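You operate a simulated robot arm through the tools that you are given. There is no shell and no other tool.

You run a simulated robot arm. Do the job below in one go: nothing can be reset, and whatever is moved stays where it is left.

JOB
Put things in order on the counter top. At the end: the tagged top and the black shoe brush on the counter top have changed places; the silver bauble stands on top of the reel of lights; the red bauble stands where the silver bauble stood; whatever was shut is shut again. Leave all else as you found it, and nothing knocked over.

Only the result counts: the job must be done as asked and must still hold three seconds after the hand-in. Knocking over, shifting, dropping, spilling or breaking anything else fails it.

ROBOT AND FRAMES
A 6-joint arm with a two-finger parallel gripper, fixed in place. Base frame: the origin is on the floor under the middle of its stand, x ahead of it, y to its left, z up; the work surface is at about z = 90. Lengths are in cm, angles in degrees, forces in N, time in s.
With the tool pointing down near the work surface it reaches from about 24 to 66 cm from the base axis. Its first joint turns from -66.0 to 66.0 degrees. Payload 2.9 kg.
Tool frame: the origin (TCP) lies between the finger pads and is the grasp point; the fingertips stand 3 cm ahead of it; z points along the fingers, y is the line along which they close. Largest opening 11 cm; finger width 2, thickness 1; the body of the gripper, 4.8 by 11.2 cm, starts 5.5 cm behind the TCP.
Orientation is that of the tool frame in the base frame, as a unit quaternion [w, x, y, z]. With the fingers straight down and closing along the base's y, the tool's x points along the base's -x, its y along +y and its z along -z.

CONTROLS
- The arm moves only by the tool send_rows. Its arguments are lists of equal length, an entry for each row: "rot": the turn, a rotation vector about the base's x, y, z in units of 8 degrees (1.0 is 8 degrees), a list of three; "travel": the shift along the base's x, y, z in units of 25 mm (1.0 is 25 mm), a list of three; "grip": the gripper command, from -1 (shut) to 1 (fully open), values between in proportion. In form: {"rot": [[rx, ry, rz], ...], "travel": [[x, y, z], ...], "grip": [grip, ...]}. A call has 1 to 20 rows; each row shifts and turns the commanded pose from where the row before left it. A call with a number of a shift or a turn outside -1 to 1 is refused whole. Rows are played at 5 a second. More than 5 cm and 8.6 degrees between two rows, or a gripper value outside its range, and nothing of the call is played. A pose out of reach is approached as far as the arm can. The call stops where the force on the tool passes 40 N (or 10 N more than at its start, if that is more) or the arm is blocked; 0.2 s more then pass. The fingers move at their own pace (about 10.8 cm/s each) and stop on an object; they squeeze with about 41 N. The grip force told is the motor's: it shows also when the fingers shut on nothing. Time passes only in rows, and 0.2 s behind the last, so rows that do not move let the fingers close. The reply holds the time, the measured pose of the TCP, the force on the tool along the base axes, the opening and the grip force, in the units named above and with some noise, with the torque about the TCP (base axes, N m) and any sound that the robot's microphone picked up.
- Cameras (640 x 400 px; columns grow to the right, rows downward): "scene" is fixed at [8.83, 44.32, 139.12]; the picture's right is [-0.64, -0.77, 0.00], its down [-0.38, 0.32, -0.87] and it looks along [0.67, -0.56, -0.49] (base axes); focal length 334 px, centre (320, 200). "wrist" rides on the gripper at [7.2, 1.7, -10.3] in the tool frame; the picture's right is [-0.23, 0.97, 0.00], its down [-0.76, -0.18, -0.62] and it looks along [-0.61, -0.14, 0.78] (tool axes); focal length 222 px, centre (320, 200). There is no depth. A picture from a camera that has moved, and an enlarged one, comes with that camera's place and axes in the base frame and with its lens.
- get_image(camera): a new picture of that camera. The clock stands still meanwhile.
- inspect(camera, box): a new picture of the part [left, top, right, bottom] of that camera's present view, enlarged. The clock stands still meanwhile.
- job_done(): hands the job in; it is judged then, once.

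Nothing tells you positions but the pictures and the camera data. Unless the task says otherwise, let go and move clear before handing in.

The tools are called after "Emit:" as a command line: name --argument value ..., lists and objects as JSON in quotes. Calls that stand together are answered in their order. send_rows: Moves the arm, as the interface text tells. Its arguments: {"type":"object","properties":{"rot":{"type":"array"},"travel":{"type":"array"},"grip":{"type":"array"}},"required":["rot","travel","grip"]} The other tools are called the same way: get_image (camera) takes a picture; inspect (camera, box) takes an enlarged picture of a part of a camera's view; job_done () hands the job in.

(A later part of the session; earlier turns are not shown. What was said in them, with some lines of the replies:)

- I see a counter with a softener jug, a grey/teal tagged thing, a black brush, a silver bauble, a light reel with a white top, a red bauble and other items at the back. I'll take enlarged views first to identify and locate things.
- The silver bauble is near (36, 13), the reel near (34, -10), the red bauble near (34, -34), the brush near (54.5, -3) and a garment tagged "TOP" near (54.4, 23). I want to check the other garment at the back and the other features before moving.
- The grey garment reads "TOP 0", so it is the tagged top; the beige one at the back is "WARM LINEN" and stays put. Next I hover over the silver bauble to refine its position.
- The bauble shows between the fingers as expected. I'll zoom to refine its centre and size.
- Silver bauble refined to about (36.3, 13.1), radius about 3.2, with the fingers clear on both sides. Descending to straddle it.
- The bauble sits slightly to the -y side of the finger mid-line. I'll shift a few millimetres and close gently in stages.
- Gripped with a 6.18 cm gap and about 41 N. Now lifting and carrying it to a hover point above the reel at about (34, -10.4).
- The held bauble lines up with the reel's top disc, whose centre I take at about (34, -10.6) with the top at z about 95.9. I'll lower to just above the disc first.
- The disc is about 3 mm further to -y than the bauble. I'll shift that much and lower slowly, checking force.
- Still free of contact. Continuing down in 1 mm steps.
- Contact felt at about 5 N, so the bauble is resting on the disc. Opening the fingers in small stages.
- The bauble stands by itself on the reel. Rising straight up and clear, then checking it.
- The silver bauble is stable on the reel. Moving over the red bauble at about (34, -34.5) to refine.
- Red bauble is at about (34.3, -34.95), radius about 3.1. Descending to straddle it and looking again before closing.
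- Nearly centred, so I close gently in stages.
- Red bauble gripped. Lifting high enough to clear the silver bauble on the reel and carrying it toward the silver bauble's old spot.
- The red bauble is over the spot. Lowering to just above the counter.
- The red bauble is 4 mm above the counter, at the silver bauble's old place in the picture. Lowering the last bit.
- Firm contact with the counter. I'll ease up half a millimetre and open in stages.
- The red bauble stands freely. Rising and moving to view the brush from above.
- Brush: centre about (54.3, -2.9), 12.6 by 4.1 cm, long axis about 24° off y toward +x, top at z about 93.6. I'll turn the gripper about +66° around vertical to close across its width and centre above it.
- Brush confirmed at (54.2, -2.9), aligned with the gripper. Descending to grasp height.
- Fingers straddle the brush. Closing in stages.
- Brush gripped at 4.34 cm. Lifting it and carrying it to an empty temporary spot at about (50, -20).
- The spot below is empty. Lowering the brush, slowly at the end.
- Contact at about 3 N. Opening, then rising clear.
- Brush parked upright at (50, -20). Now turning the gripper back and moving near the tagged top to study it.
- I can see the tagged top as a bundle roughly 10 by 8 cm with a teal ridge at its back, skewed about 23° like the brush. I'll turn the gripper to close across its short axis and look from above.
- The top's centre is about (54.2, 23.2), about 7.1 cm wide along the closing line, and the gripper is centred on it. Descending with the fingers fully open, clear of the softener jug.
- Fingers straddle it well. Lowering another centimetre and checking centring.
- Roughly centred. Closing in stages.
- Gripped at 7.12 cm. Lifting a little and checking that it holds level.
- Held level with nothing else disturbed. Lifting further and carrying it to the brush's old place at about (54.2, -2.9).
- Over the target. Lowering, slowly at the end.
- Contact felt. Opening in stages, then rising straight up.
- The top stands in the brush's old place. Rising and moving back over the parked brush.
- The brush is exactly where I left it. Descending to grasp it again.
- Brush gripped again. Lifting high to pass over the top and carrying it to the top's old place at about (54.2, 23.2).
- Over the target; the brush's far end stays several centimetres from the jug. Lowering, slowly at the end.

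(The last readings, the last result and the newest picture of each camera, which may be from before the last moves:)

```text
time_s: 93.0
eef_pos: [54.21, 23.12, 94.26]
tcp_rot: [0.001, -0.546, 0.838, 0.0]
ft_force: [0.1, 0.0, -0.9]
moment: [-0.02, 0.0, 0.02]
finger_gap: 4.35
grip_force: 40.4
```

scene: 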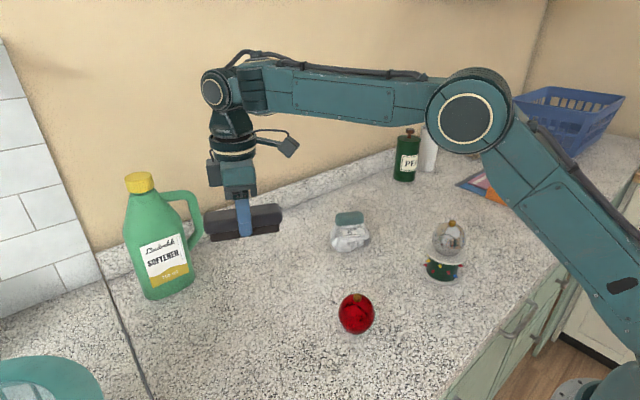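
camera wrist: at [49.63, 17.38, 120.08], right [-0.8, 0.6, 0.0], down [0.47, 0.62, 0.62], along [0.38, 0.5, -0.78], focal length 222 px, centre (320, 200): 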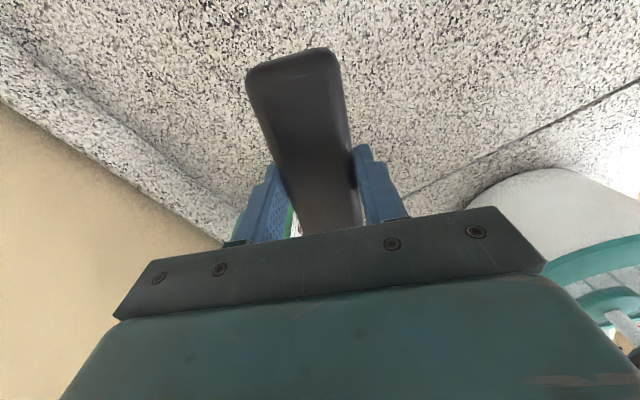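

Emit:
send_rows --rot '[[0, 0, 0], [0, 0, 0], [0, 0, 0]]' --travel '[[0, 0, -0.03], [0, 0, -0.03], [0, 0, 0]]' --grip '[-0.36, -0.36, -0.36]'

```text
time_s: 93.8
eef_pos: [54.1, 23.18, 94.19]
tcp_rot: [0.001, -0.546, 0.837, -0.001]
ft_force: [-1.7, -0.2, 10.1]
moment: [-0.4, 0.33, -0.08]
finger_gap: 4.31
grip_force: 41.1
```

Contact reached. Easing up a hair, opening, then rising straight up.

Emit:
send_rows --rot '[[0, 0, 0], [0, 0, 0], [0, 0, 0], [0, 0, 0], [0, 0, 0], [0, 0, 0], [0, 0, 0], [0, 0, 0], [0, 0, 0], [0, 0, 0], [0, 0, 0], [0, 0, 0], [0, 0, 0], [0, 0, 0], [0, 0, 0], [0, 0, 0], [0, 0, 0]]' --travel '[[0, 0, 0.02], [0, 0, 0], [0, 0, 0], [0, 0, 0], [0, 0, 0], [0, 0, 0], [0, 0, 0], [0, 0, 0.2], [0, 0, 0.5], [0, 0, 0.8], [0, 0, 0.9], [0, 0, 0.9], [0, 0, 0.9], [0, 0, 0.9], [0, 0, 0.9], [0, 0, 0.8], [0, 0, 0]]' --grip '[-0.36, -0.2, -0.1, 0.1, 0.4, 0.7, 1, 1, 1, 1, 1, 1, 1, 1, 1, 1, 1]'

Emit:
get_image --camera "scene"

Emit:
get_image --camera "wrist"

```text
time_s: 97.4
eef_pos: [54.03, 23.2, 111.21]
tcp_rot: [0.002, -0.546, 0.838, 0.0]
ft_force: [0.5, 1.0, 1.4]
moment: [-0.02, 0.03, -0.03]
finger_gap: 11.01
grip_force: 0.0
```

```text
taken
```

scene: 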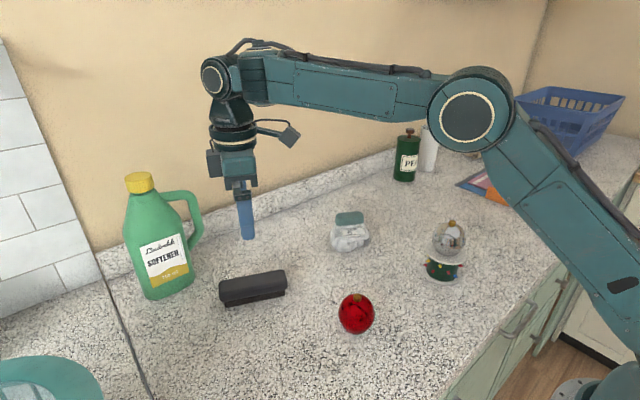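

```text
taken
camera wrist: at [49.61, 17.12, 121.59], right [-0.8, 0.6, 0.0], down [0.47, 0.63, 0.62], along [0.37, 0.5, -0.78], focal length 222 px, centre (320, 200)
```

wrist: 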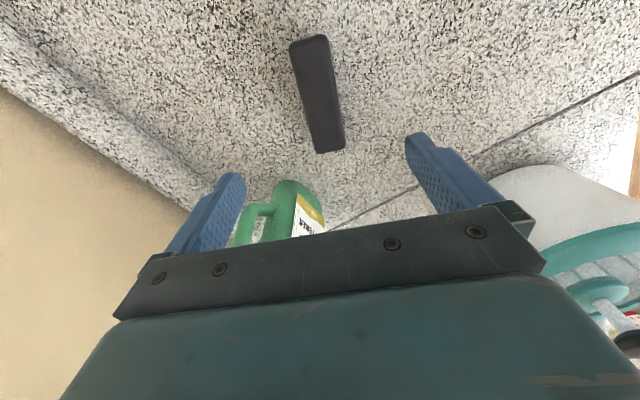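

All four are placed. I'll move the arm up and away and inspect the final state.

Emit:
send_rows --rot '[[0, 0, -0.83], [0, 0, -0.83], [0, 0, -0.83], [0, 0, -0.83], [0, 0, -0.83], [0, 0, -0.83], [0, 0, -0.83], [0, 0, -0.83], [0, 0, -0.83], [0, 0, -0.82], [0, 0, 0]]' --travel '[[0, -0.1, 0.3], [-0.4, -0.3, 0.3], [-0.5, -0.4, 0.3], [-0.5, -0.4, 0.3], [-0.6, -0.4, 0.3], [-0.6, -0.4, 0.3], [-0.6, -0.4, 0.3], [-0.6, -0.4, 0.3], [-0.5, -0.4, 0.3], [-0.4, -0.3, 0.3], [0, 0, 0]]' --grip '[1, 1, 1, 1, 1, 1, 1, 1, 1, 1, 1]'

Emit:
get_image --camera "scene"

Emit:
get_image --camera "wrist"

Emit:
inspect --camera "scene" --box '[400, 190, 520, 290]'

Emit:
inspect --camera "scene" --box '[200, 190, 400, 350]'

```text
time_s: 99.8
eef_pos: [42.32, 14.37, 118.73]
tcp_rot: [0.0, 0.001, 1.0, 0.0]
ft_force: [-0.4, 0.7, 0.3]
moment: [0.02, -0.02, -0.01]
finger_gap: 11.0
grip_force: 0.0
```

```text
taken
```

scene: 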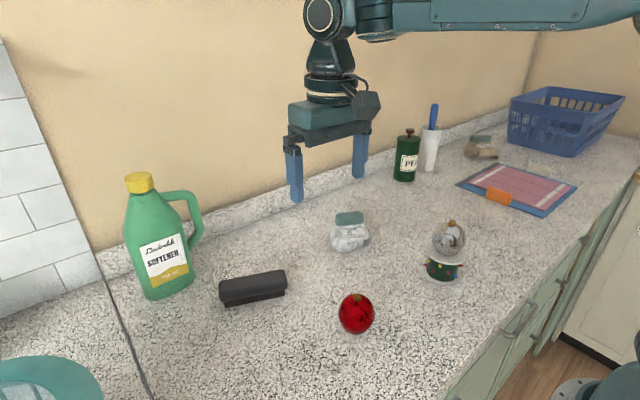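

```text
taken
camera wrist: at [35.08, 16.09, 129.08], right [0.23, 0.97, 0.0], down [0.76, -0.18, 0.62], along [0.61, -0.14, -0.78], focal length 222 px, centre (320, 200)
```

wrist: 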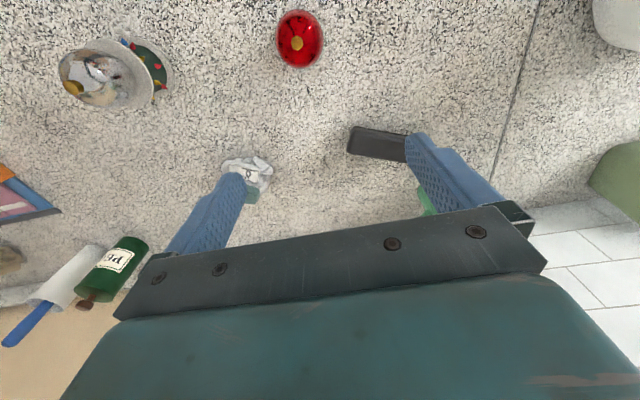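

```text
4.00 times, centred on (460, 240) of scene
camera zoom: at [8.83, 44.32, 139.12], right [-0.64, -0.77, 0.0], down [-0.38, 0.32, -0.87], along [0.67, -0.56, -0.49], focal length 1335 px, centre (-240, 40)
```

zoom: 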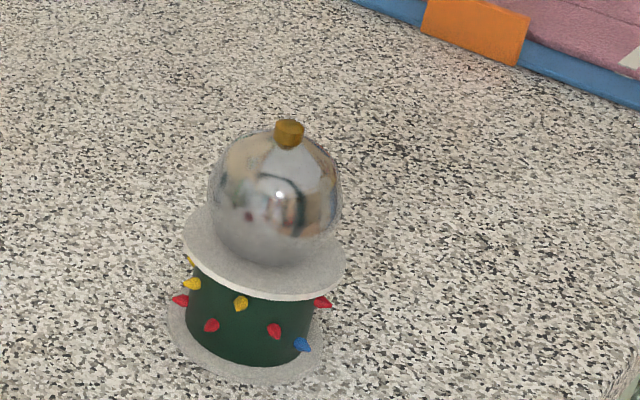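

```text
2.50 times, centred on (300, 270) of scene
camera zoom: at [8.83, 44.32, 139.12], right [-0.64, -0.77, 0.0], down [-0.38, 0.32, -0.87], along [0.67, -0.56, -0.49], focal length 834 px, centre (370, 25)
```

zoom: 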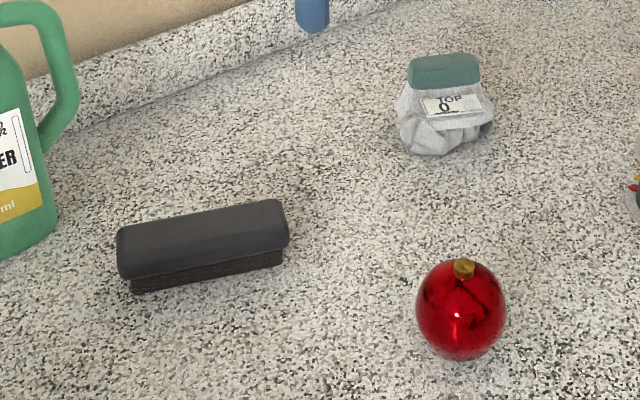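

The brush and the tagged top have changed places, and both are upright. The silver bauble stands on the reel and the red one is on the silver's old spot. I opened nothing, nothing else looks moved, and the arm is clear with its gripper open, so I'm handing in.

Emit:
job_done

```text
The job is handed in.
```

The job is handed in, and the last pictures show the counter top as you asked. No result of the judging has come back yet.

- **Tagged top and black shoe brush:** they have changed places and both stand upright. The top (tag "TOP 0") is at about (54, -3) and the brush at about (54, 23).
- **Silver bauble:** it stands on the reel of lights, close to the middle of the disc, and has not moved since I let go of it.
- **Red bauble:** it stands where the silver bauble stood, at about (36, 13).
- **Everything else:** I opened nothing, so there was nothing to shut again. Nothing else looks moved or knocked over.

I took the grey bundle marked "TOP 0" to be the tagged top. The beige one marked "WARM LINEN" at the back stayed where it was. While swapping, I set the brush down for a time at about (50, -20), then picked it up again.
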